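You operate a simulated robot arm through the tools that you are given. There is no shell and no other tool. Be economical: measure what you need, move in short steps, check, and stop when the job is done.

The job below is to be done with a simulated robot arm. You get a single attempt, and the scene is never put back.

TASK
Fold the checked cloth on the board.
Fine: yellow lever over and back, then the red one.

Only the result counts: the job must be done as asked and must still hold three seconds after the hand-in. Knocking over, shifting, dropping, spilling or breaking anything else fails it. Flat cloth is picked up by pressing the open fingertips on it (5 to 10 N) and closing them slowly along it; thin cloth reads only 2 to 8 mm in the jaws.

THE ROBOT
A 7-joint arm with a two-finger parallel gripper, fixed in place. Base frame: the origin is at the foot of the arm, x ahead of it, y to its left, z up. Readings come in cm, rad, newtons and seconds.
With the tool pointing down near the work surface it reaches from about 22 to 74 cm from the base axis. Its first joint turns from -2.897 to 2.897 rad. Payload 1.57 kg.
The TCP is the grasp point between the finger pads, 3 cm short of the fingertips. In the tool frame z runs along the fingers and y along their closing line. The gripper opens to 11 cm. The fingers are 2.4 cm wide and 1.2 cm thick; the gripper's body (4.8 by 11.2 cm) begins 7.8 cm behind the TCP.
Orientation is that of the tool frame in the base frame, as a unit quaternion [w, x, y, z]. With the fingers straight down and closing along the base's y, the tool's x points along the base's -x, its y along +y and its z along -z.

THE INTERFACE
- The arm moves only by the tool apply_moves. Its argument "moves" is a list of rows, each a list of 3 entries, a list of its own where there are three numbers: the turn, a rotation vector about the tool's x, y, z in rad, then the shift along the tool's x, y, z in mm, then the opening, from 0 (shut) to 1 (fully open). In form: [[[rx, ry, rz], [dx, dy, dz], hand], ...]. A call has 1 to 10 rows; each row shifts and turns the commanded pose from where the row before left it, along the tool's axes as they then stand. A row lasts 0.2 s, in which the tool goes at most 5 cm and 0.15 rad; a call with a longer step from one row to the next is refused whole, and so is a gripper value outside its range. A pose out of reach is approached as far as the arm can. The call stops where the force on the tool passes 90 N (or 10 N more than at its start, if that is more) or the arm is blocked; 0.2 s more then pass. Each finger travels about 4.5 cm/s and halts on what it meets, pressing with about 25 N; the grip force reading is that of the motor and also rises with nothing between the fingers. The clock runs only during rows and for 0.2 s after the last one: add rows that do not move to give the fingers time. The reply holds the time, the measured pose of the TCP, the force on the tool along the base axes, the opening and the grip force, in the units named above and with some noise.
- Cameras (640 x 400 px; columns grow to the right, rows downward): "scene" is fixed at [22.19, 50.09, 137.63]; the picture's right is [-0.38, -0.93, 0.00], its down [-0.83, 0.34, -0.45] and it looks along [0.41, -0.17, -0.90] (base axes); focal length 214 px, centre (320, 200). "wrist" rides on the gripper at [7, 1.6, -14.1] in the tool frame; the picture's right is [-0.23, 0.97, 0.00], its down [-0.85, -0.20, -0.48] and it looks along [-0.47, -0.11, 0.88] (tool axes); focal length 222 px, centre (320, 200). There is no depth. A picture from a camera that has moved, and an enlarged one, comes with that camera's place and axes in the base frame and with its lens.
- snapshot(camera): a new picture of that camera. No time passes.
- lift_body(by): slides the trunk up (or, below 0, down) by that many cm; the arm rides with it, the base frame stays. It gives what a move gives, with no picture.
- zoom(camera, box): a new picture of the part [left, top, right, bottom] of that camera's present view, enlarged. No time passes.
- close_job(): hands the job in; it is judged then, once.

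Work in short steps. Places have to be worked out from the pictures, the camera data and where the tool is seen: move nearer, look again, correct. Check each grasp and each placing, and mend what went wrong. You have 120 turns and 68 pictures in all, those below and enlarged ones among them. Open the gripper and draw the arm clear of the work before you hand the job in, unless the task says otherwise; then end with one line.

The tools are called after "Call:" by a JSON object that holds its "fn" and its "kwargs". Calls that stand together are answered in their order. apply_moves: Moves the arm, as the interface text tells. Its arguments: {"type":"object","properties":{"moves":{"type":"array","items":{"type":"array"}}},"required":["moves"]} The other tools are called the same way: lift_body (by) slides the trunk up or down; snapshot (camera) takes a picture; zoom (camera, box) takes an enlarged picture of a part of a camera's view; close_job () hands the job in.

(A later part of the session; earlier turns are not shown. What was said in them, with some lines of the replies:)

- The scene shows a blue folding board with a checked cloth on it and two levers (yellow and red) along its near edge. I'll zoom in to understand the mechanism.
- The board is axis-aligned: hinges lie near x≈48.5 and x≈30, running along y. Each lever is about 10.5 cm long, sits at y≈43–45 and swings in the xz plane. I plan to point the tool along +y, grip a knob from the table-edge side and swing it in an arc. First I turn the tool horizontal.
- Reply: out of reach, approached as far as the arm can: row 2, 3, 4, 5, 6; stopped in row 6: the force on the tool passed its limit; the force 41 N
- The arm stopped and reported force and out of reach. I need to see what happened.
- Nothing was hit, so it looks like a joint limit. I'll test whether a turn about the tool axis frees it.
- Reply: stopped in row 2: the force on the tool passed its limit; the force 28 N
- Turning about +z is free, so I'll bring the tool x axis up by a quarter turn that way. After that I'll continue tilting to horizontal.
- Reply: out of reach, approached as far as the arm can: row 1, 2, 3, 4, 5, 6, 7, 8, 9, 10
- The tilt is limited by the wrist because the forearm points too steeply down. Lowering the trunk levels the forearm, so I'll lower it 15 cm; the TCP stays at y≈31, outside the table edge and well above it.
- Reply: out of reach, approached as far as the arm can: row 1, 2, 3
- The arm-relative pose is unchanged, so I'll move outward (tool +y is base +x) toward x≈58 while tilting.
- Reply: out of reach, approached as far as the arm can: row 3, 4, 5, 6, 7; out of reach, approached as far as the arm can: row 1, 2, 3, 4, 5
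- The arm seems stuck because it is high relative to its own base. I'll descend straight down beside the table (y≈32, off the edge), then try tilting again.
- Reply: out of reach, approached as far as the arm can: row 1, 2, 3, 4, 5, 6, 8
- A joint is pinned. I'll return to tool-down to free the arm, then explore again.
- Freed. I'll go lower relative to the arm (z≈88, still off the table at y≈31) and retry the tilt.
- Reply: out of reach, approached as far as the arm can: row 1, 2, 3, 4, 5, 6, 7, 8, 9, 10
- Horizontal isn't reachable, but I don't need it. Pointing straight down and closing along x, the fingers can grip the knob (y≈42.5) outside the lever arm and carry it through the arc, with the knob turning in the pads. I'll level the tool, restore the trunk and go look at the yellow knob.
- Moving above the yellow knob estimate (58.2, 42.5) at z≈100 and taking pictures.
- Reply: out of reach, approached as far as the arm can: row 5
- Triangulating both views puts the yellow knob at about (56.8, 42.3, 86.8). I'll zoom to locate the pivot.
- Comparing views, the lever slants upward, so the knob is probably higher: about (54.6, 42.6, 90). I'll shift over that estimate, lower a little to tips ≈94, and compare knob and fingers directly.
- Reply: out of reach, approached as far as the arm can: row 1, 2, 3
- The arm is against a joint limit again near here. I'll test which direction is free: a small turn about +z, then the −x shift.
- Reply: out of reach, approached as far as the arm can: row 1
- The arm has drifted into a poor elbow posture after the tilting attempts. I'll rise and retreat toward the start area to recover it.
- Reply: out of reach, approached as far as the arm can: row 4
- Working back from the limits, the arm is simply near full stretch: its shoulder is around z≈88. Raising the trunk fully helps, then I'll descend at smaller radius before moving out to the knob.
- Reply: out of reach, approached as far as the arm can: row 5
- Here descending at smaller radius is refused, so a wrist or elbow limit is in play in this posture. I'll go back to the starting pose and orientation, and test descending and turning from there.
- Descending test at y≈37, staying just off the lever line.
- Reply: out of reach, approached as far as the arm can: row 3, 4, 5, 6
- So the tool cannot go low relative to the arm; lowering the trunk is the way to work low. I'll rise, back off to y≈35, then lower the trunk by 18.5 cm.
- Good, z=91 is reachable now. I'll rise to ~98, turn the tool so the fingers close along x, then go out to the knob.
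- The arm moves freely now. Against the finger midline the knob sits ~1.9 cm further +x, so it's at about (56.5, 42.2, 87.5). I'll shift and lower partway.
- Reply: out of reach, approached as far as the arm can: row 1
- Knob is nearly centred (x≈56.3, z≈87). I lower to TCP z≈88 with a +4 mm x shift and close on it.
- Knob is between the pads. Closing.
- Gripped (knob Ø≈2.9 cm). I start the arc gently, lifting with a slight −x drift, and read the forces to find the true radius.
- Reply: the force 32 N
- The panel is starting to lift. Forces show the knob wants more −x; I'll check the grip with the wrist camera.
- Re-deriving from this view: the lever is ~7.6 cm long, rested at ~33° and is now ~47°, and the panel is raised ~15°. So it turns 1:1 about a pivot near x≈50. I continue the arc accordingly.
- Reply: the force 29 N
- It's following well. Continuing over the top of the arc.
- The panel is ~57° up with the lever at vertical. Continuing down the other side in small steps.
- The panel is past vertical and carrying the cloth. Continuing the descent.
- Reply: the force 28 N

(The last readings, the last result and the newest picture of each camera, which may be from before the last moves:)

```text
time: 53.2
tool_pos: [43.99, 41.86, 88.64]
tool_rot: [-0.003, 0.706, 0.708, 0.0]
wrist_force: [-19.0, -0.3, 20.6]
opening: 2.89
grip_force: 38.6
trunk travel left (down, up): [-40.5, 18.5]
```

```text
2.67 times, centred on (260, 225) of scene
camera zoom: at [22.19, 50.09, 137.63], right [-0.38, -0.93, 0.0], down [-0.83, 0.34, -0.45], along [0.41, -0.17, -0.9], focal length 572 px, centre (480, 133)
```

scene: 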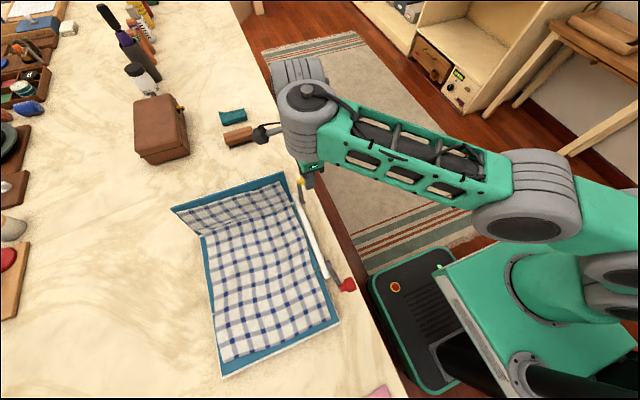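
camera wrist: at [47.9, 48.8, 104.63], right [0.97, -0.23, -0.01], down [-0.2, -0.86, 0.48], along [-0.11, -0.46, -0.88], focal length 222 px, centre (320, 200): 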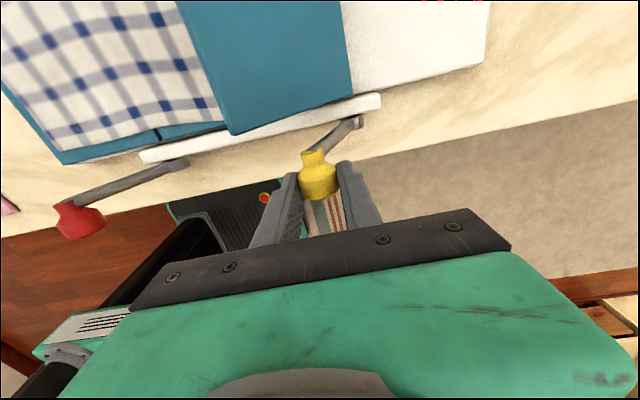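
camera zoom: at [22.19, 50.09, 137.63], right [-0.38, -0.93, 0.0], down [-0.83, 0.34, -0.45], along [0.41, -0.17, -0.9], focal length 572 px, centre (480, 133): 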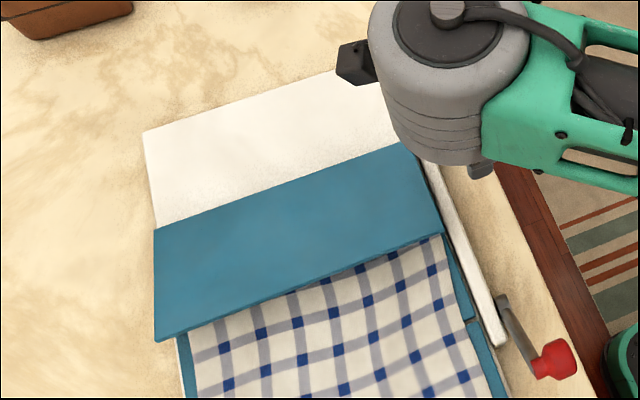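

The panel is nearly flat on the cloth. Two more small steps to press it to the stop.

Call:
{"fn": "apply_moves", "kwargs": {"moves": [[[0, 0, 0], [0, -4.8, 7], 0.1], [[0, 0, 0], [0, -3.5, 7], 0.1], [[0, 0, 0], [0, 0, 0], 0.1]]}}

Call:
{"fn": "zoom", "kwargs": {"camera": "scene", "box": [150, 150, 370, 300]}}

```text
time: 54.0
tool_pos: [43.76, 41.79, 87.27]
tool_rot: [0.0, 0.708, 0.706, -0.007]
wrist_force: [6.7, -13.2, 3.2]
opening: 2.91
grip_force: 30.0
out of reach, approached as far as the arm can: row 2
trunk travel left (down, up): [-40.5, 18.5]
```

```text
2.67 times, centred on (260, 225) of scene
camera zoom: at [22.19, 50.09, 137.63], right [-0.38, -0.93, 0.0], down [-0.83, 0.34, -0.45], along [0.41, -0.17, -0.9], focal length 572 px, centre (480, 133)
```

zoom: 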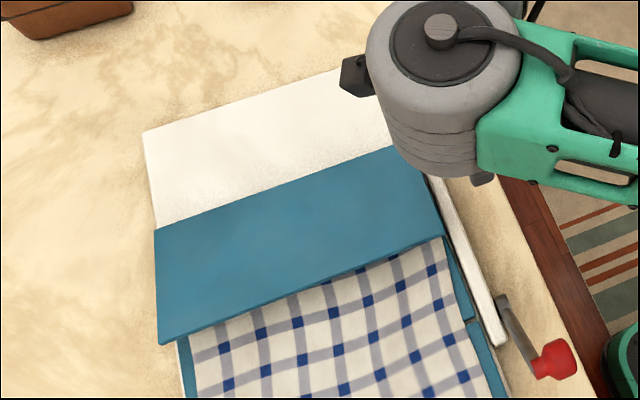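

The panel is almost flat, with its outer edge perhaps 1–2 cm up, and the arm is at its low limit. I'll lower the trunk by 1 cm to press the lever further and check forces.

Call:
{"fn": "lift_body", "kwargs": {"by": -1}}

Call:
{"fn": "zoom", "kwargs": {"camera": "wrist", "box": [160, 0, 480, 200]}}

```text
time: 54.6
tool_pos: [43.84, 42.1, 86.83]
tool_rot: [-0.002, 0.707, 0.707, -0.001]
wrist_force: [18.7, -11.6, 27.5]
opening: 2.9
grip_force: 38.4
trunk travel left (down, up): [-39.5, 19.5]
```

```text
2.00 times, centred on (320, 100) of wrist
camera zoom: at [45.49, 48.92, 101.09], right [0.97, -0.23, -0.01], down [-0.2, -0.86, 0.48], along [-0.11, -0.46, -0.88], focal length 444 px, centre (320, 400)
```

zoom: 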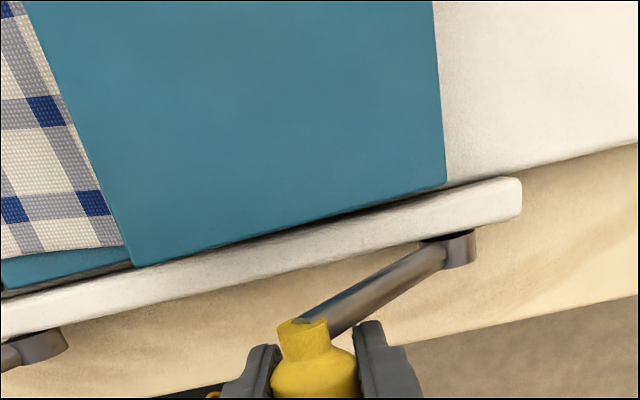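

Resistance has risen; pressing another small amount to see whether it is at the stop.

Call:
{"fn": "apply_moves", "kwargs": {"moves": [[[0, 0, 0], [0, 1, 6], 0.1], [[0, 0, 0], [0, 1, 6], 0.1], [[0, 0, 0], [0, 0, 0], 0.1]]}}

Call:
{"fn": "zoom", "kwargs": {"camera": "scene", "box": [150, 150, 370, 300]}}

```text
time: 55.4
tool_pos: [43.87, 42.36, 85.48]
tool_rot: [-0.002, 0.706, 0.708, -0.011]
wrist_force: [-7.8, 0.0, 1.9]
opening: 2.93
grip_force: 27.8
out of reach, approached as far as the arm can: row 2
trunk travel left (down, up): [-39.5, 19.5]
```

```text
2.67 times, centred on (260, 225) of scene
camera zoom: at [22.19, 50.09, 137.63], right [-0.38, -0.93, 0.0], down [-0.83, 0.34, -0.45], along [0.41, -0.17, -0.9], focal length 572 px, centre (480, 133)
```

zoom: 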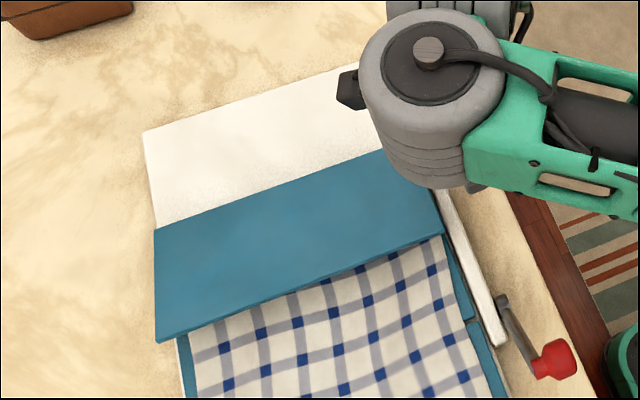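

The knob slid in the pads without the panel moving, so it's at the stop. I'll check the grip before bringing it back.

Call:
{"fn": "zoom", "kwargs": {"camera": "wrist", "box": [160, 0, 480, 200]}}

```text
2.00 times, centred on (320, 100) of wrist
camera zoom: at [45.76, 49.46, 99.56], right [0.97, -0.23, -0.01], down [-0.19, -0.85, 0.49], along [-0.12, -0.48, -0.87], focal length 444 px, centre (320, 400)
```

zoom: 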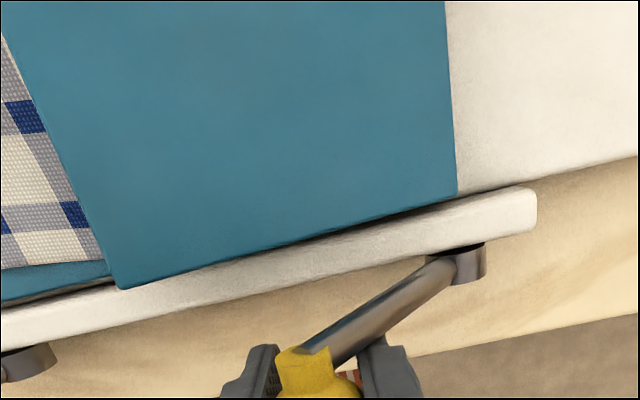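

I'll reopen slightly, raise 1.5 cm with a small −y correction, and regrip.

Call:
{"fn": "apply_moves", "kwargs": {"moves": [[[0, 0, 0], [0, 0, 0], 0.38], [[0, 0, 0], [0, 0, 0], 0.38], [[0, 0, 0], [-2.5, 0, -8], 0.38], [[0, 0, 0], [-2.5, 0, -7], 0.38], [[0, 0, 0], [0, 0, 0], 0.38]]}}

Call:
{"fn": "zoom", "kwargs": {"camera": "wrist", "box": [160, 60, 480, 260]}}

```text
time: 56.6
tool_pos: [44.08, 41.79, 87.23]
tool_rot: [-0.002, 0.707, 0.707, -0.005]
wrist_force: [0.8, 0.0, 0.4]
opening: 4.19
grip_force: 0.1
trunk travel left (down, up): [-39.5, 19.5]
```

```text
2.00 times, centred on (320, 160) of wrist
camera zoom: at [45.8, 48.77, 101.27], right [0.97, -0.23, -0.01], down [-0.19, -0.85, 0.48], along [-0.12, -0.47, -0.87], focal length 444 px, centre (320, 280)
```

zoom: 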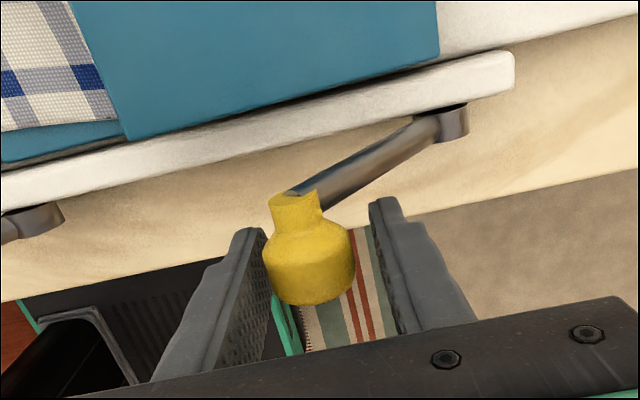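

The knob is centred in the jaws, and the lever is at ~145°, mirroring its rest angle, so the fold is complete. Regripping and starting back along the arc.

Call:
{"fn": "apply_moves", "kwargs": {"moves": [[[0, 0, 0], [0, 0, 0], 0.2], [[0, 0, 0], [0, 0, 0], 0.1], [[0, 0, 0], [0, 0, 0], 0.1], [[0, 0, 0], [0, 6, -7.1], 0.1], [[0, 0, 0], [0, 6.9, -6.3], 0.1], [[0, 0, 0], [0, 7.5, -5.4], 0.1], [[0, 0, 0], [0, 8.2, -4.4], 0.1], [[0, 0, 0], [0, 0, 0], 0.1]]}}

Call:
{"fn": "zoom", "kwargs": {"camera": "scene", "box": [150, 150, 370, 300]}}

```text
time: 58.4
tool_pos: [47.14, 41.85, 89.37]
tool_rot: [-0.001, 0.708, 0.706, -0.005]
wrist_force: [-0.3, 0.7, -13.5]
opening: 2.93
grip_force: 38.4
trunk travel left (down, up): [-39.5, 19.5]
```

```text
2.67 times, centred on (260, 225) of scene
camera zoom: at [22.19, 50.09, 137.63], right [-0.38, -0.93, 0.0], down [-0.83, 0.34, -0.45], along [0.41, -0.17, -0.9], focal length 572 px, centre (480, 133)
```

zoom: 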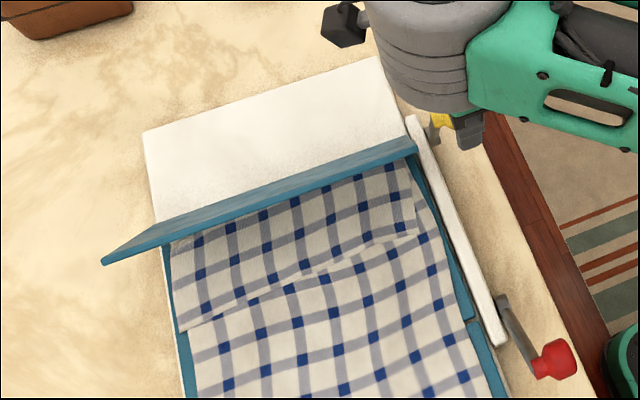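

The cloth flap stays folded. Continuing the return.

Call:
{"fn": "apply_moves", "kwargs": {"moves": [[[0, 0, 0], [0, 8.6, -3.4], 0.1], [[0, 0, 0], [0, 9, -2.3], 0.1], [[0, 0, 0], [0, 9.2, -1.2], 0.1], [[0, 0, 0], [0, 9.3, -0.1], 0.1], [[0, 0, 0], [0, 9.2, 1.1], 0.1], [[0, 0, 0], [0, 9, 2.1], 0.1], [[0, 0, 0], [0, 0, 0], 0.1]]}}

Call:
{"fn": "snapshot", "kwargs": {"camera": "wrist"}}

```text
time: 60.0
tool_pos: [52.5, 41.84, 89.96]
tool_rot: [-0.002, 0.707, 0.707, -0.003]
wrist_force: [0.9, 1.0, 7.2]
opening: 2.89
grip_force: 38.7
trunk travel left (down, up): [-39.5, 19.5]
```

```text
28 pictures are left
camera wrist: at [54.27, 48.77, 104.07], right [0.97, -0.23, -0.01], down [-0.2, -0.85, 0.48], along [-0.11, -0.47, -0.88], focal length 222 px, centre (320, 200)
```

wrist: 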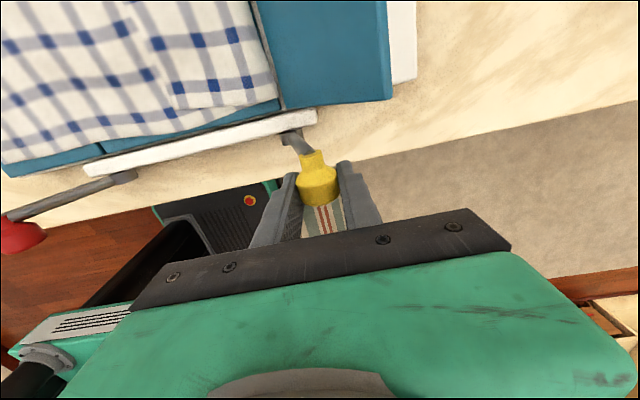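

The panel is returning. Finishing the arc down to the rest position.

Call:
{"fn": "apply_moves", "kwargs": {"moves": [[[0, 0, 0], [0, 8.7, 3.3], 0.1], [[0, 0, 0], [0, 8.2, 4.3], 0.1], [[0, 0, 0], [0, 7.7, 5.2], 0.1], [[0, 0, 0], [0, 6.9, 6.2], 0.1], [[0, 0, 0], [0, 6, 7], 0.1], [[0, 0, 0], [0, 0, 0], 0.1]]}}

Call:
{"fn": "zoom", "kwargs": {"camera": "scene", "box": [150, 150, 370, 300]}}

```text
time: 61.4
tool_pos: [56.48, 41.7, 87.14]
tool_rot: [-0.002, 0.708, 0.707, -0.005]
wrist_force: [13.7, 1.2, 9.0]
opening: 2.94
grip_force: 38.5
trunk travel left (down, up): [-39.5, 19.5]
```

```text
2.67 times, centred on (260, 225) of scene
camera zoom: at [22.19, 50.09, 137.63], right [-0.38, -0.93, 0.0], down [-0.83, 0.34, -0.45], along [0.41, -0.17, -0.9], focal length 572 px, centre (480, 133)
```

zoom: 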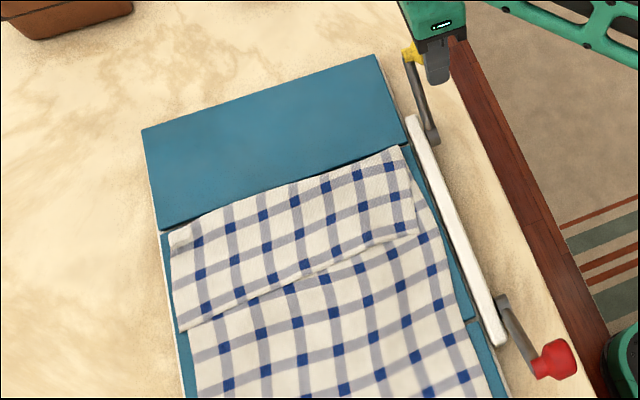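

The yellow panel is back flat and the flap is folded. I release the yellow knob, rise, and travel toward the red side off the table edge.

Call:
{"fn": "apply_moves", "kwargs": {"moves": [[[0, 0, 0], [0, 0, 0], 0.3], [[0, 0, 0], [0, 0, 0], 0.5], [[0, 0, 0], [0, 0, 0], 0.5], [[0, 0, 0], [0, 0, -20], 0.5], [[0, 0, 0], [0, 0, -30], 0.5], [[0, 0, 0], [0, -10, -30], 0.5], [[0, 0, 0], [-20, -40, 0], 0.5], [[0, 0, 0], [-20, -45, 0], 0.5], [[0, 0, 0], [-20, -45, 0], 0.5], [[0, 0, 0], [-10, -45, 0], 0.5]]}}

Call:
{"fn": "apply_moves", "kwargs": {"moves": [[[0, 0, 0], [0, -45, 0], 0.5], [[0, 0, 0], [0, -45, 0], 0.5], [[0, 0, 0], [0, -45, 0], 0.5], [[0, 0, 0], [0, 0, 0], 0.5]]}}

Call:
{"fn": "snapshot", "kwargs": {"camera": "scene"}}

```text
time: 63.6
tool_pos: [37.55, 34.75, 95.42]
tool_rot: [-0.001, 0.707, 0.707, -0.004]
wrist_force: [-1.2, -0.3, 0.1]
opening: 5.49
grip_force: 0.2
trunk travel left (down, up): [-39.5, 19.5]
```

```text
time: 64.6
tool_pos: [24.0, 34.7, 95.46]
tool_rot: [-0.002, 0.707, 0.707, -0.005]
wrist_force: [0.0, -0.8, -0.8]
opening: 5.5
grip_force: 0.0
trunk travel left (down, up): [-39.5, 19.5]
```

```text
26 pictures are left
```

scene: 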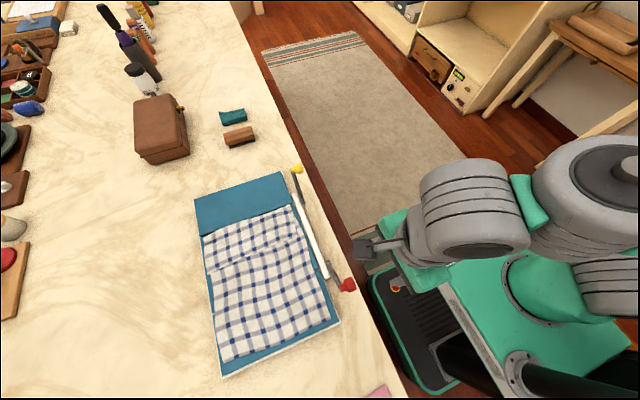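

Reached the red side. I raise a little, then lower the trunk 12 cm for margin at this shorter reach.

Call:
{"fn": "apply_moves", "kwargs": {"moves": [[[0, 0, 0], [0, 0, -25], 0.5], [[0, 0, 0], [0, 0, -25], 0.5], [[0, 0, 0], [0, 0, -20], 0.5], [[0, 0, 0], [0, 0, 0], 0.5]]}}

Call:
{"fn": "lift_body", "kwargs": {"by": -12}}

Call:
{"fn": "apply_moves", "kwargs": {"moves": [[[0, 0, 0], [0, 0, -25], 0.5], [[0, 0, 0], [0, 0, -25], 0.5], [[0, 0, 0], [25, 0, 0], 0.5], [[0, 0, 0], [25, 0, 0], 0.5], [[0, 0, 0], [22, 0, 0], 0.5], [[0, 0, 0], [0, 0, 0], 0.5]]}}

Call:
{"fn": "snapshot", "kwargs": {"camera": "wrist"}}

```text
time: 65.6
tool_pos: [24.11, 34.87, 102.52]
tool_rot: [-0.002, 0.707, 0.707, -0.006]
wrist_force: [0.3, 0.3, -0.7]
opening: 5.5
grip_force: 0.0
trunk travel left (down, up): [-39.5, 19.5]
```

```text
time: 67.1
tool_pos: [24.15, 34.9, 90.58]
tool_rot: [-0.002, 0.707, 0.707, -0.005]
wrist_force: [0.9, 0.4, 0.3]
opening: 5.5
grip_force: 0.1
trunk travel left (down, up): [-27.5, 31.5]
```

```text
time: 68.5
tool_pos: [24.11, 42.07, 95.43]
tool_rot: [-0.001, 0.708, 0.706, -0.004]
wrist_force: [0.4, 0.9, -0.7]
opening: 5.52
grip_force: 0.1
trunk travel left (down, up): [-27.5, 31.5]
```

```text
25 pictures are left
camera wrist: at [25.87, 49.12, 109.55], right [0.97, -0.23, -0.01], down [-0.2, -0.85, 0.49], along [-0.12, -0.47, -0.87], focal length 222 px, centre (320, 200)
```

wrist: 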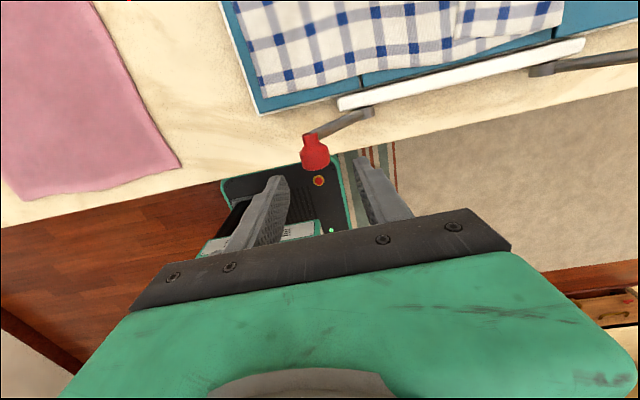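

Red knob is almost centred (x≈23.6). I shift −5 mm, lower to TCP z≈88 and check.

Call:
{"fn": "apply_moves", "kwargs": {"moves": [[[0, 0, 0], [0, -5, 0], 0.5], [[0, 0, 0], [0, 0, 20], 0.5], [[0, 0, 0], [0, 0, 20], 0.5], [[0, 0, 0], [-2, 0, 20], 0.5], [[0, 0, 0], [0, 0, 15], 0.5], [[0, 0, 0], [0, 0, 0], 0.5]]}}

Call:
{"fn": "zoom", "kwargs": {"camera": "wrist", "box": [160, 60, 480, 260]}}

```text
time: 69.9
tool_pos: [23.7, 41.76, 88.0]
tool_rot: [-0.003, 0.707, 0.707, -0.006]
wrist_force: [-0.6, 0.0, 0.0]
opening: 5.49
grip_force: 0.0
trunk travel left (down, up): [-27.5, 31.5]
```

```text
2.00 times, centred on (320, 160) of wrist
camera zoom: at [25.41, 48.85, 102.09], right [0.97, -0.23, -0.01], down [-0.19, -0.85, 0.49], along [-0.12, -0.47, -0.87], focal length 444 px, centre (320, 280)
```

zoom: 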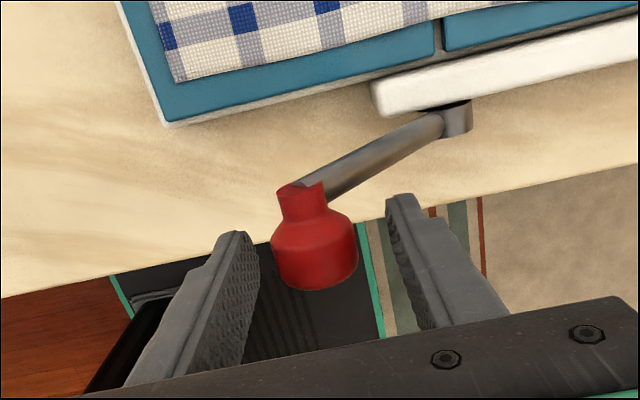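

Well centred. Gripping the red knob and beginning its arc (up and toward +x), mirroring the yellow one.

Call:
{"fn": "apply_moves", "kwargs": {"moves": [[[0, 0, 0], [0, 0, 0], 0.35], [[0, 0, 0], [0, 0, 0], 0.2], [[0, 0, 0], [0, 0, 0], 0.1], [[0, 0, 0], [0, 0, 0], 0.1], [[0, 0, 0], [0, 6, -7.1], 0.1], [[0, 0, 0], [0, 6.9, -6.3], 0.1], [[0, 0, 0], [0, 7.5, -5.4], 0.1], [[0, 0, 0], [0, 0, 0], 0.1]]}}

Call:
{"fn": "zoom", "kwargs": {"camera": "wrist", "box": [160, 60, 480, 260]}}

```text
time: 71.7
tool_pos: [25.69, 41.8, 89.88]
tool_rot: [-0.002, 0.708, 0.706, -0.007]
wrist_force: [-1.7, -0.9, -5.5]
opening: 2.87
grip_force: 39.2
trunk travel left (down, up): [-27.5, 31.5]
```

```text
2.00 times, centred on (320, 160) of wrist
camera zoom: at [27.54, 48.85, 104.01], right [0.97, -0.23, -0.01], down [-0.2, -0.85, 0.49], along [-0.12, -0.47, -0.87], focal length 444 px, centre (320, 280)
```

zoom: 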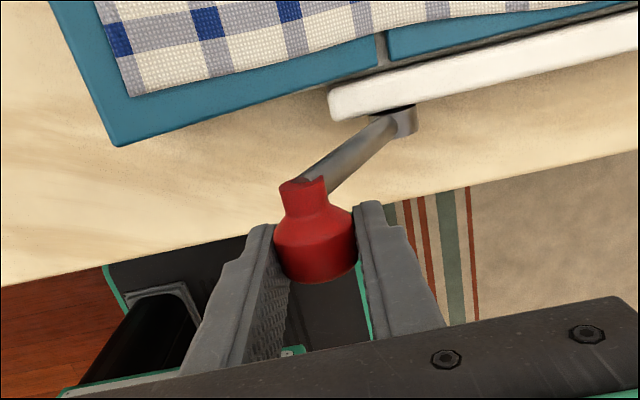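

Red panel lifting cleanly with low force. Continuing over the top.

Call:
{"fn": "apply_moves", "kwargs": {"moves": [[[0, 0, 0], [0, 8.2, -4.4], 0.1], [[0, 0, 0], [0, 8.6, -3.4], 0.1], [[0, 0, 0], [0, 9, -2.3], 0.1], [[0, 0, 0], [0, 9.2, -1.2], 0.1], [[0, 0, 0], [0, 9.3, -0.1], 0.1], [[0, 0, 0], [0, 9.2, 1.1], 0.1], [[0, 0, 0], [0, 0, 0], 0.1]]}}

Call:
{"fn": "snapshot", "kwargs": {"camera": "wrist"}}

Call:
{"fn": "snapshot", "kwargs": {"camera": "scene"}}

```text
time: 73.3
tool_pos: [31.22, 41.8, 90.89]
tool_rot: [-0.001, 0.708, 0.707, -0.004]
wrist_force: [-2.3, -3.2, 0.8]
opening: 2.88
grip_force: 38.8
trunk travel left (down, up): [-27.5, 31.5]
```

```text
22 pictures are left
camera wrist: at [32.99, 48.8, 105.0], right [0.97, -0.23, -0.01], down [-0.2, -0.85, 0.48], along [-0.12, -0.47, -0.87], focal length 222 px, centre (320, 200)
```

wrist: 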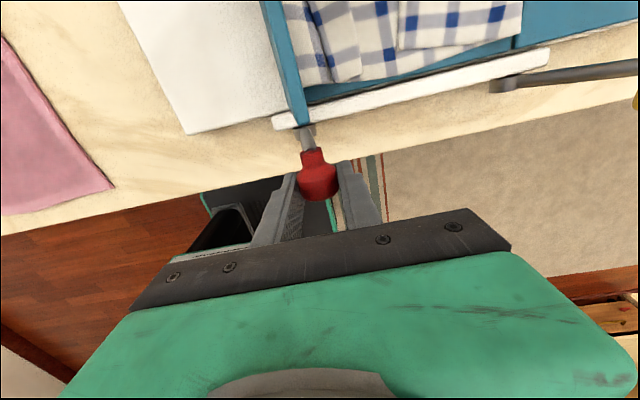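

```text
21 pictures are left
```

scene: 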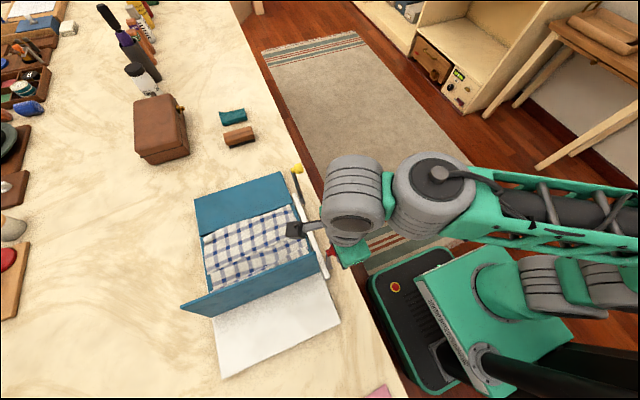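

Red panel is vertical with cloth following. Continuing down the far side.

Call:
{"fn": "apply_moves", "kwargs": {"moves": [[[0, 0, 0], [0, 9, 2.1], 0.1], [[0, 0, 0], [0, 8.7, 3.3], 0.1], [[0, 0, 0], [0, 8.2, 4.3], 0.1], [[0, 0, 0], [0, 7.7, 5.2], 0.1], [[0, 0, 0], [0, 6.9, 6.2], 0.1], [[0, 0, 0], [0, 0, 0], 0.1]]}}

Call:
{"fn": "zoom", "kwargs": {"camera": "wrist", "box": [160, 0, 480, 200]}}

Call:
{"fn": "zoom", "kwargs": {"camera": "scene", "box": [160, 170, 370, 390]}}

```text
time: 74.7
tool_pos: [35.35, 41.71, 88.72]
tool_rot: [-0.003, 0.708, 0.706, -0.003]
wrist_force: [12.5, -5.1, 9.5]
opening: 2.89
grip_force: 38.5
trunk travel left (down, up): [-27.5, 31.5]
```

```text
2.00 times, centred on (320, 100) of wrist
camera zoom: at [37.09, 48.76, 102.89], right [0.97, -0.23, -0.01], down [-0.2, -0.85, 0.48], along [-0.12, -0.47, -0.88], focal length 444 px, centre (320, 400)
```

zoom: 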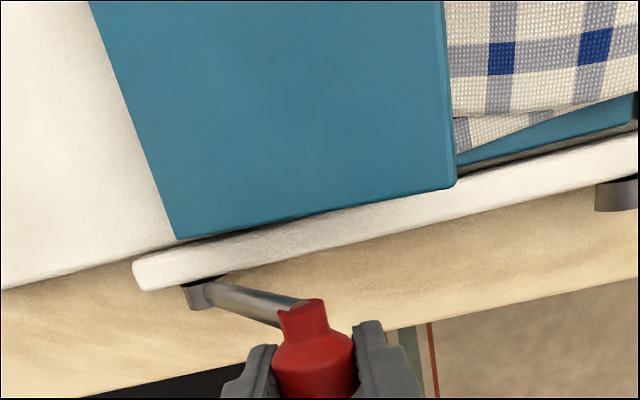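

```text
1.82 times, centred on (265, 280) of scene
camera zoom: at [22.19, 50.09, 137.63], right [-0.38, -0.93, 0.0], down [-0.83, 0.34, -0.45], along [0.41, -0.17, -0.9], focal length 390 px, centre (420, 54)
```

zoom: 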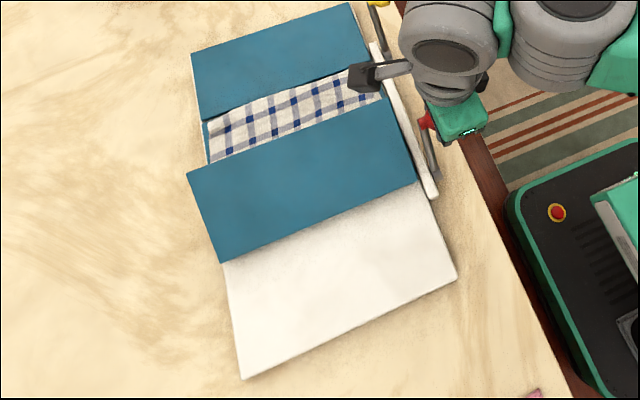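

Nearly flat. A few more steps to press it to the stop.

Call:
{"fn": "apply_moves", "kwargs": {"moves": [[[0, 0, 0], [0, 6, 7], 0.1], [[0, 0, 0], [0, 4, 6], 0.1], [[0, 0, 0], [0, 2, 4], 0.1], [[0, 0, 0], [0, 0, 0], 0.1]]}}

Call:
{"fn": "zoom", "kwargs": {"camera": "wrist", "box": [160, 0, 480, 200]}}

Call:
{"fn": "zoom", "kwargs": {"camera": "scene", "box": [160, 170, 370, 390]}}

```text
time: 75.7
tool_pos: [36.22, 41.7, 86.5]
tool_rot: [-0.002, 0.706, 0.708, -0.009]
wrist_force: [10.2, -2.0, 6.6]
opening: 2.96
grip_force: 17.0
trunk travel left (down, up): [-27.5, 31.5]
```

```text
2.00 times, centred on (320, 100) of wrist
camera zoom: at [38.07, 48.88, 100.6], right [0.97, -0.23, -0.01], down [-0.19, -0.85, 0.49], along [-0.12, -0.48, -0.87], focal length 444 px, centre (320, 400)
```

zoom: 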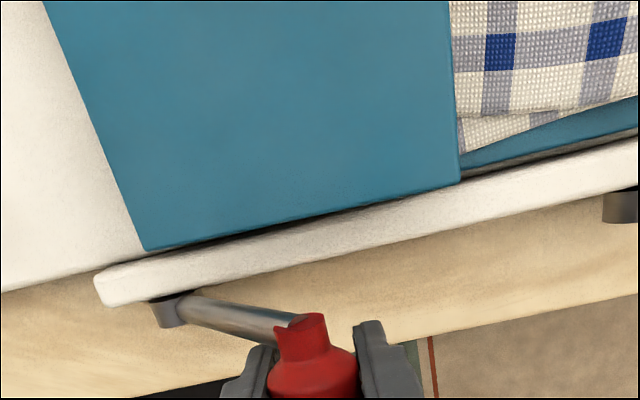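

```text
1.82 times, centred on (265, 280) of scene
camera zoom: at [22.19, 50.09, 137.63], right [-0.38, -0.93, 0.0], down [-0.83, 0.34, -0.45], along [0.41, -0.17, -0.9], focal length 390 px, centre (420, 54)
```

zoom: 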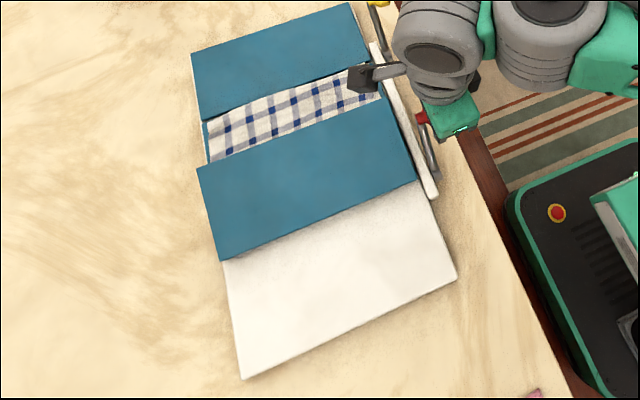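

Panel is down close to flat. One more light press to confirm the stop.

Call:
{"fn": "apply_moves", "kwargs": {"moves": [[[0, 0, 0], [0, 1, 5], 0.1], [[0, 0, 0], [0, 0, 0], 0.1]]}}

Call:
{"fn": "zoom", "kwargs": {"camera": "scene", "box": [160, 170, 370, 390]}}

```text
time: 76.3
tool_pos: [36.27, 41.72, 86.47]
tool_rot: [-0.001, 0.706, 0.708, -0.007]
wrist_force: [-1.7, -5.8, 9.3]
opening: 2.89
grip_force: 38.8
trunk travel left (down, up): [-27.5, 31.5]
```

```text
1.82 times, centred on (265, 280) of scene
camera zoom: at [22.19, 50.09, 137.63], right [-0.38, -0.93, 0.0], down [-0.83, 0.34, -0.45], along [0.41, -0.17, -0.9], focal length 390 px, centre (420, 54)
```

zoom: 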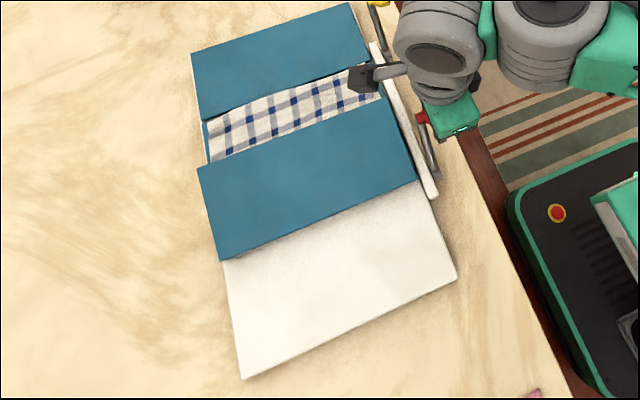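

At the stop. Now returning the red lever slowly.

Call:
{"fn": "apply_moves", "kwargs": {"moves": [[[0, 0, 0], [0, -5.8, -7.3], 0.1], [[0, 0, 0], [0, -6.6, -6.5], 0.1], [[0, 0, 0], [0, -7.4, -5.6], 0.1], [[0, 0, 0], [0, -8, -4.7], 0.1], [[0, 0, 0], [0, -8.5, -3.7], 0.1], [[0, 0, 0], [0, 0, 0], 0.1]]}}

Call:
{"fn": "zoom", "kwargs": {"camera": "scene", "box": [160, 170, 370, 390]}}

Call:
{"fn": "snapshot", "kwargs": {"camera": "wrist"}}

```text
time: 77.7
tool_pos: [32.87, 41.81, 89.17]
tool_rot: [-0.001, 0.707, 0.707, -0.007]
wrist_force: [-7.8, -11.0, -28.5]
opening: 2.91
grip_force: 38.7
trunk travel left (down, up): [-27.5, 31.5]
```

```text
1.82 times, centred on (265, 280) of scene
camera zoom: at [22.19, 50.09, 137.63], right [-0.38, -0.93, 0.0], down [-0.83, 0.34, -0.45], along [0.41, -0.17, -0.9], focal length 390 px, centre (420, 54)
```

zoom: 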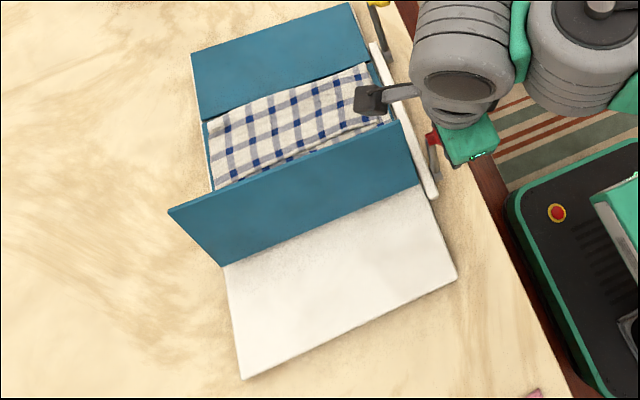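

```text
14 pictures are left
camera wrist: at [34.59, 48.92, 103.23], right [0.97, -0.23, -0.01], down [-0.19, -0.85, 0.49], along [-0.12, -0.47, -0.87], focal length 222 px, centre (320, 200)
```

wrist: 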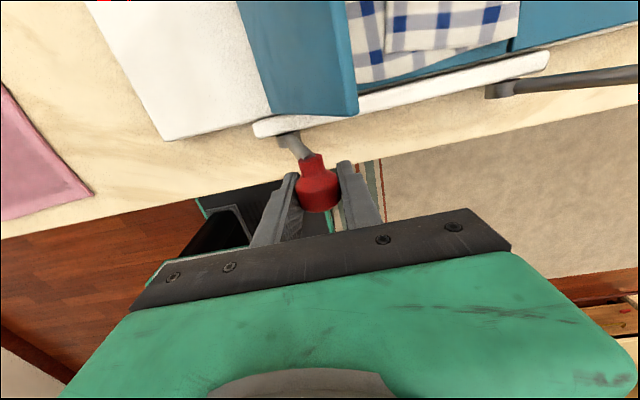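

Working; I'm pulling up slightly too hard, so the next rows rise less.

Call:
{"fn": "apply_moves", "kwargs": {"moves": [[[0, 0, 0], [0, -8.9, -1], 0.1], [[0, 0, 0], [0, -9.2, -0.5], 0.1], [[0, 0, 0], [0, -9.2, 0], 0.1], [[0, 0, 0], [0, -9.3, 0.7], 0.1], [[0, 0, 0], [0, -9.1, 1.9], 0.1], [[0, 0, 0], [0, -8.8, 2.9], 0.1], [[0, 0, 0], [0, 0, 0], 0.1]]}}

Call:
{"fn": "zoom", "kwargs": {"camera": "scene", "box": [160, 170, 370, 390]}}

```text
time: 79.3
tool_pos: [27.15, 41.89, 89.17]
tool_rot: [-0.003, 0.706, 0.708, -0.002]
wrist_force: [-4.8, 5.1, 14.0]
opening: 2.88
grip_force: 38.6
trunk travel left (down, up): [-27.5, 31.5]
```

```text
1.82 times, centred on (265, 280) of scene
camera zoom: at [22.19, 50.09, 137.63], right [-0.38, -0.93, 0.0], down [-0.83, 0.34, -0.45], along [0.41, -0.17, -0.9], focal length 390 px, centre (420, 54)
```

zoom: 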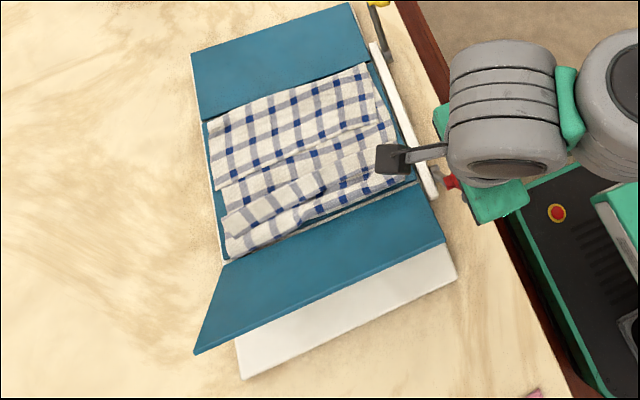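

The panel is returning; the red flap looks possibly short or partly pulled back. Finishing the return, then examining closely.

Call:
{"fn": "apply_moves", "kwargs": {"moves": [[[0, 0, 0], [0, -8.3, 4], 0.1], [[0, 0, 0], [0, -7.9, 5], 0.1], [[0, 0, 0], [0, -7.1, 5.9], 0.1], [[0, 0, 0], [0, -6.4, 6.7], 0.1], [[0, 0, 0], [0, 0, 0], 0.1]]}}

Call:
{"fn": "zoom", "kwargs": {"camera": "scene", "box": [200, 190, 340, 330]}}

```text
time: 80.5
tool_pos: [24.19, 41.73, 86.94]
tool_rot: [-0.002, 0.706, 0.708, -0.003]
wrist_force: [-15.1, 9.6, 17.4]
opening: 2.89
grip_force: 38.4
trunk travel left (down, up): [-27.5, 31.5]
```

```text
2.86 times, centred on (270, 260) of scene
camera zoom: at [22.19, 50.09, 137.63], right [-0.38, -0.93, 0.0], down [-0.83, 0.34, -0.45], along [0.41, -0.17, -0.9], focal length 613 px, centre (463, 29)
```

zoom: 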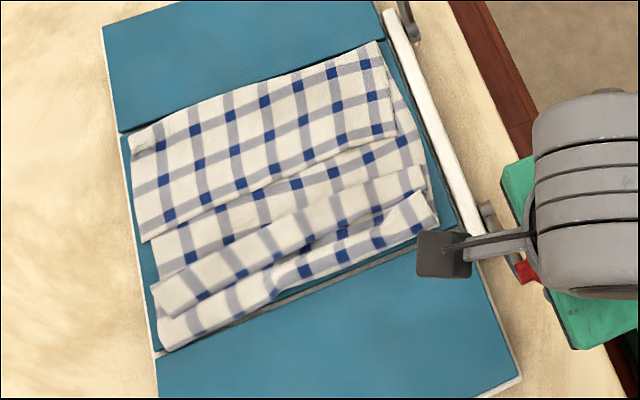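

The lever is at rest again, but the red flap looks pleated. I'll release, rise and view from above with the wrist camera.

Call:
{"fn": "apply_moves", "kwargs": {"moves": [[[0, 0, 0], [0, -3, 2], 0.1], [[0, 0, 0], [0, 0, 0], 0.3], [[0, 0, 0], [0, 0, 0], 0.5], [[0, 0, 0], [0, 0, 0], 0.5], [[0, 0, 0], [0, 0, -25], 0.5], [[0, 0, 0], [0, 0, -30], 0.5], [[0, 0, 0], [0, 0, -30], 0.5], [[0, 0, 0], [0, 20, -30], 0.5], [[0, 0, 0], [0, 20, -30], 0.5]]}}

Call:
{"fn": "snapshot", "kwargs": {"camera": "wrist"}}

Call:
{"fn": "zoom", "kwargs": {"camera": "scene", "box": [200, 190, 340, 330]}}

```text
time: 82.5
tool_pos: [28.37, 42.0, 101.38]
tool_rot: [-0.001, 0.707, 0.707, -0.006]
wrist_force: [-0.4, 0.2, -0.6]
opening: 5.51
grip_force: 0.1
trunk travel left (down, up): [-27.5, 31.5]
```

```text
11 pictures are left
camera wrist: at [30.06, 49.03, 115.35], right [0.97, -0.23, -0.01], down [-0.19, -0.85, 0.49], along [-0.12, -0.47, -0.87], focal length 222 px, centre (320, 200)
```

wrist: 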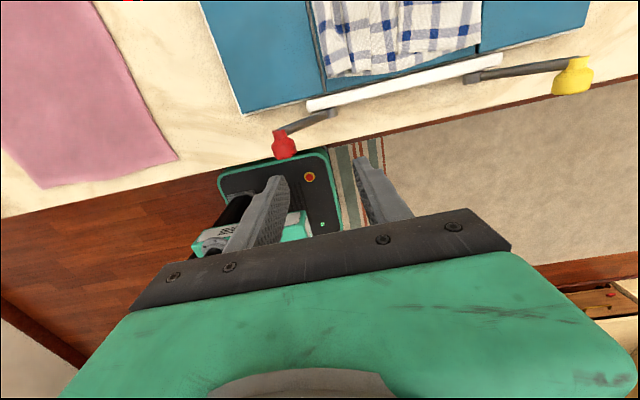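

```text
2.86 times, centred on (270, 260) of scene
camera zoom: at [22.19, 50.09, 137.63], right [-0.38, -0.93, 0.0], down [-0.83, 0.34, -0.45], along [0.41, -0.17, -0.9], focal length 613 px, centre (463, 29)
```

zoom: 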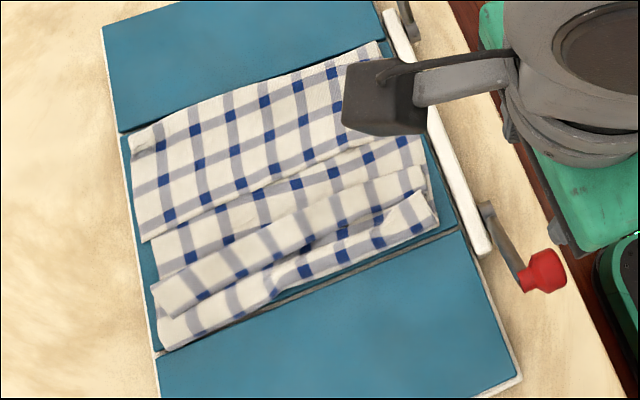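

The red flap is pleated rather than laid out. I'll move the hand over the board at safe height for a close look with the wrist camera.

Call:
{"fn": "lift_body", "kwargs": {"by": 6}}

Call:
{"fn": "apply_moves", "kwargs": {"moves": [[[0, 0, 0], [0, 0, 25], 0.5], [[0, 0, 0], [30, 5, 20], 0.5], [[0, 0, 0], [30, 5, 0], 0.5], [[0, 0, 0], [30, 5, 0], 0.5], [[0, 0, 0], [30, 5, 0], 0.5], [[0, 0, 0], [25, 5, 0], 0.5], [[0, 0, 0], [0, 0, 0], 0.5]]}}

Call:
{"fn": "snapshot", "kwargs": {"camera": "wrist"}}

```text
time: 83.5
tool_pos: [28.29, 42.06, 107.25]
tool_rot: [-0.002, 0.707, 0.707, -0.005]
wrist_force: [0.4, -1.3, -0.3]
opening: 5.51
grip_force: 0.0
trunk travel left (down, up): [-33.5, 25.5]
```

```text
time: 85.1
tool_pos: [29.74, 55.01, 101.72]
tool_rot: [-0.002, 0.707, 0.707, -0.006]
wrist_force: [0.3, 0.0, 0.7]
opening: 5.54
grip_force: 0.0
out of reach, approached as far as the arm can: row 6
trunk travel left (down, up): [-33.5, 25.5]
```

```text
9 pictures are left
camera wrist: at [31.55, 61.99, 115.83], right [0.97, -0.23, -0.01], down [-0.19, -0.85, 0.49], along [-0.12, -0.47, -0.87], focal length 222 px, centre (320, 200)
```

wrist: 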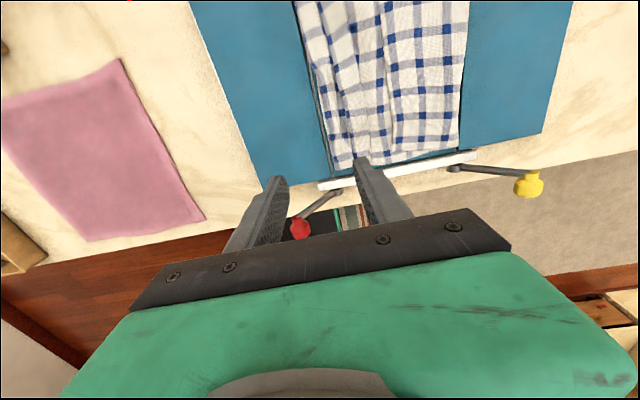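

Call:
{"fn": "zoom", "kwargs": {"camera": "wrist", "box": [280, 0, 480, 180]}}

```text
2.22 times, centred on (380, 90) of wrist
camera zoom: at [31.55, 61.99, 115.83], right [0.97, -0.23, -0.01], down [-0.19, -0.85, 0.49], along [-0.12, -0.47, -0.87], focal length 494 px, centre (187, 444)
```

zoom: 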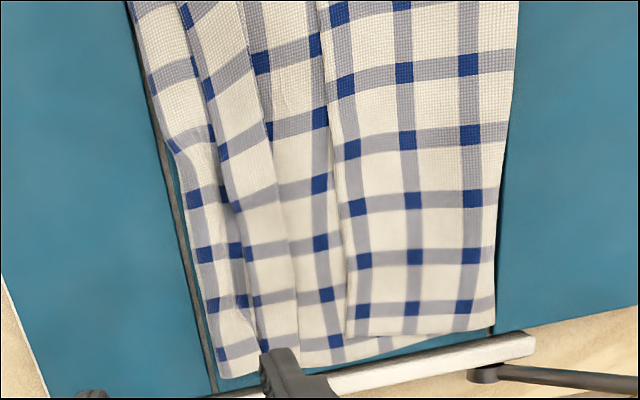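

Both panels are back flat, and the whole cloth lies folded on the middle panel: yellow flap flat, red flap folded in with its free edge tucked back a little. Regrasping the layered cloth could drag the good folds, and its far side is out of reach, so I leave it. I retreat clear of the work.

Call:
{"fn": "apply_moves", "kwargs": {"moves": [[[0, 0, 0], [-30, 0, -5], 0.5], [[0, 0, 0], [-40, 0, 0], 0.5], [[0, 0, 0], [-40, 0, 0], 0.5], [[0, 0, 0], [-40, 0, 0], 0.5], [[0, 0, 0], [-40, 0, 0], 0.5], [[0, 0, 0], [-20, 0, 0], 0.5], [[0, 0, 0], [0, 0, 0], 0.5]]}}

Call:
{"fn": "zoom", "kwargs": {"camera": "scene", "box": [180, 150, 380, 390]}}

```text
time: 86.7
tool_pos: [30.09, 33.93, 102.35]
tool_rot: [-0.001, 0.707, 0.708, -0.005]
wrist_force: [-0.9, 0.6, 0.3]
opening: 5.51
grip_force: 0.0
trunk travel left (down, up): [-33.5, 25.5]
```

```text
1.67 times, centred on (280, 270) of scene
camera zoom: at [22.19, 50.09, 137.63], right [-0.38, -0.93, 0.0], down [-0.83, 0.34, -0.45], along [0.41, -0.17, -0.9], focal length 358 px, centre (387, 83)
```

zoom: 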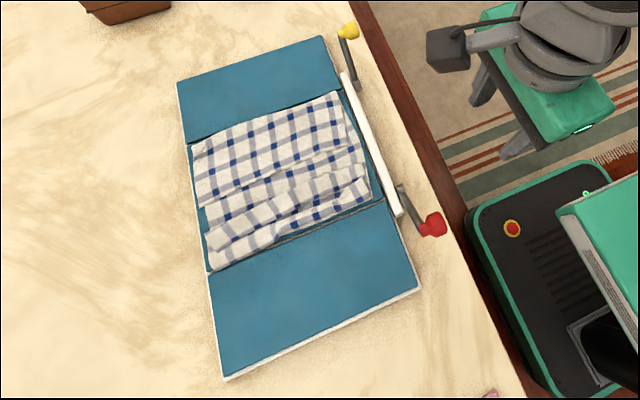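

The board and levers are back exactly where they started, the cloth is folded within the middle panel, and the gripper is open and clear. Handing in.

Call:
{"fn": "close_job", "kwargs": {}}

```text
The job is handed in.
```

The yellow lever, then the red one, went over and back, and the cloth now lies folded on the middle panel with both side panels flat; the red-side flap did not lay out flat, as its free edge is tucked back a few centimetres and I left it that way.
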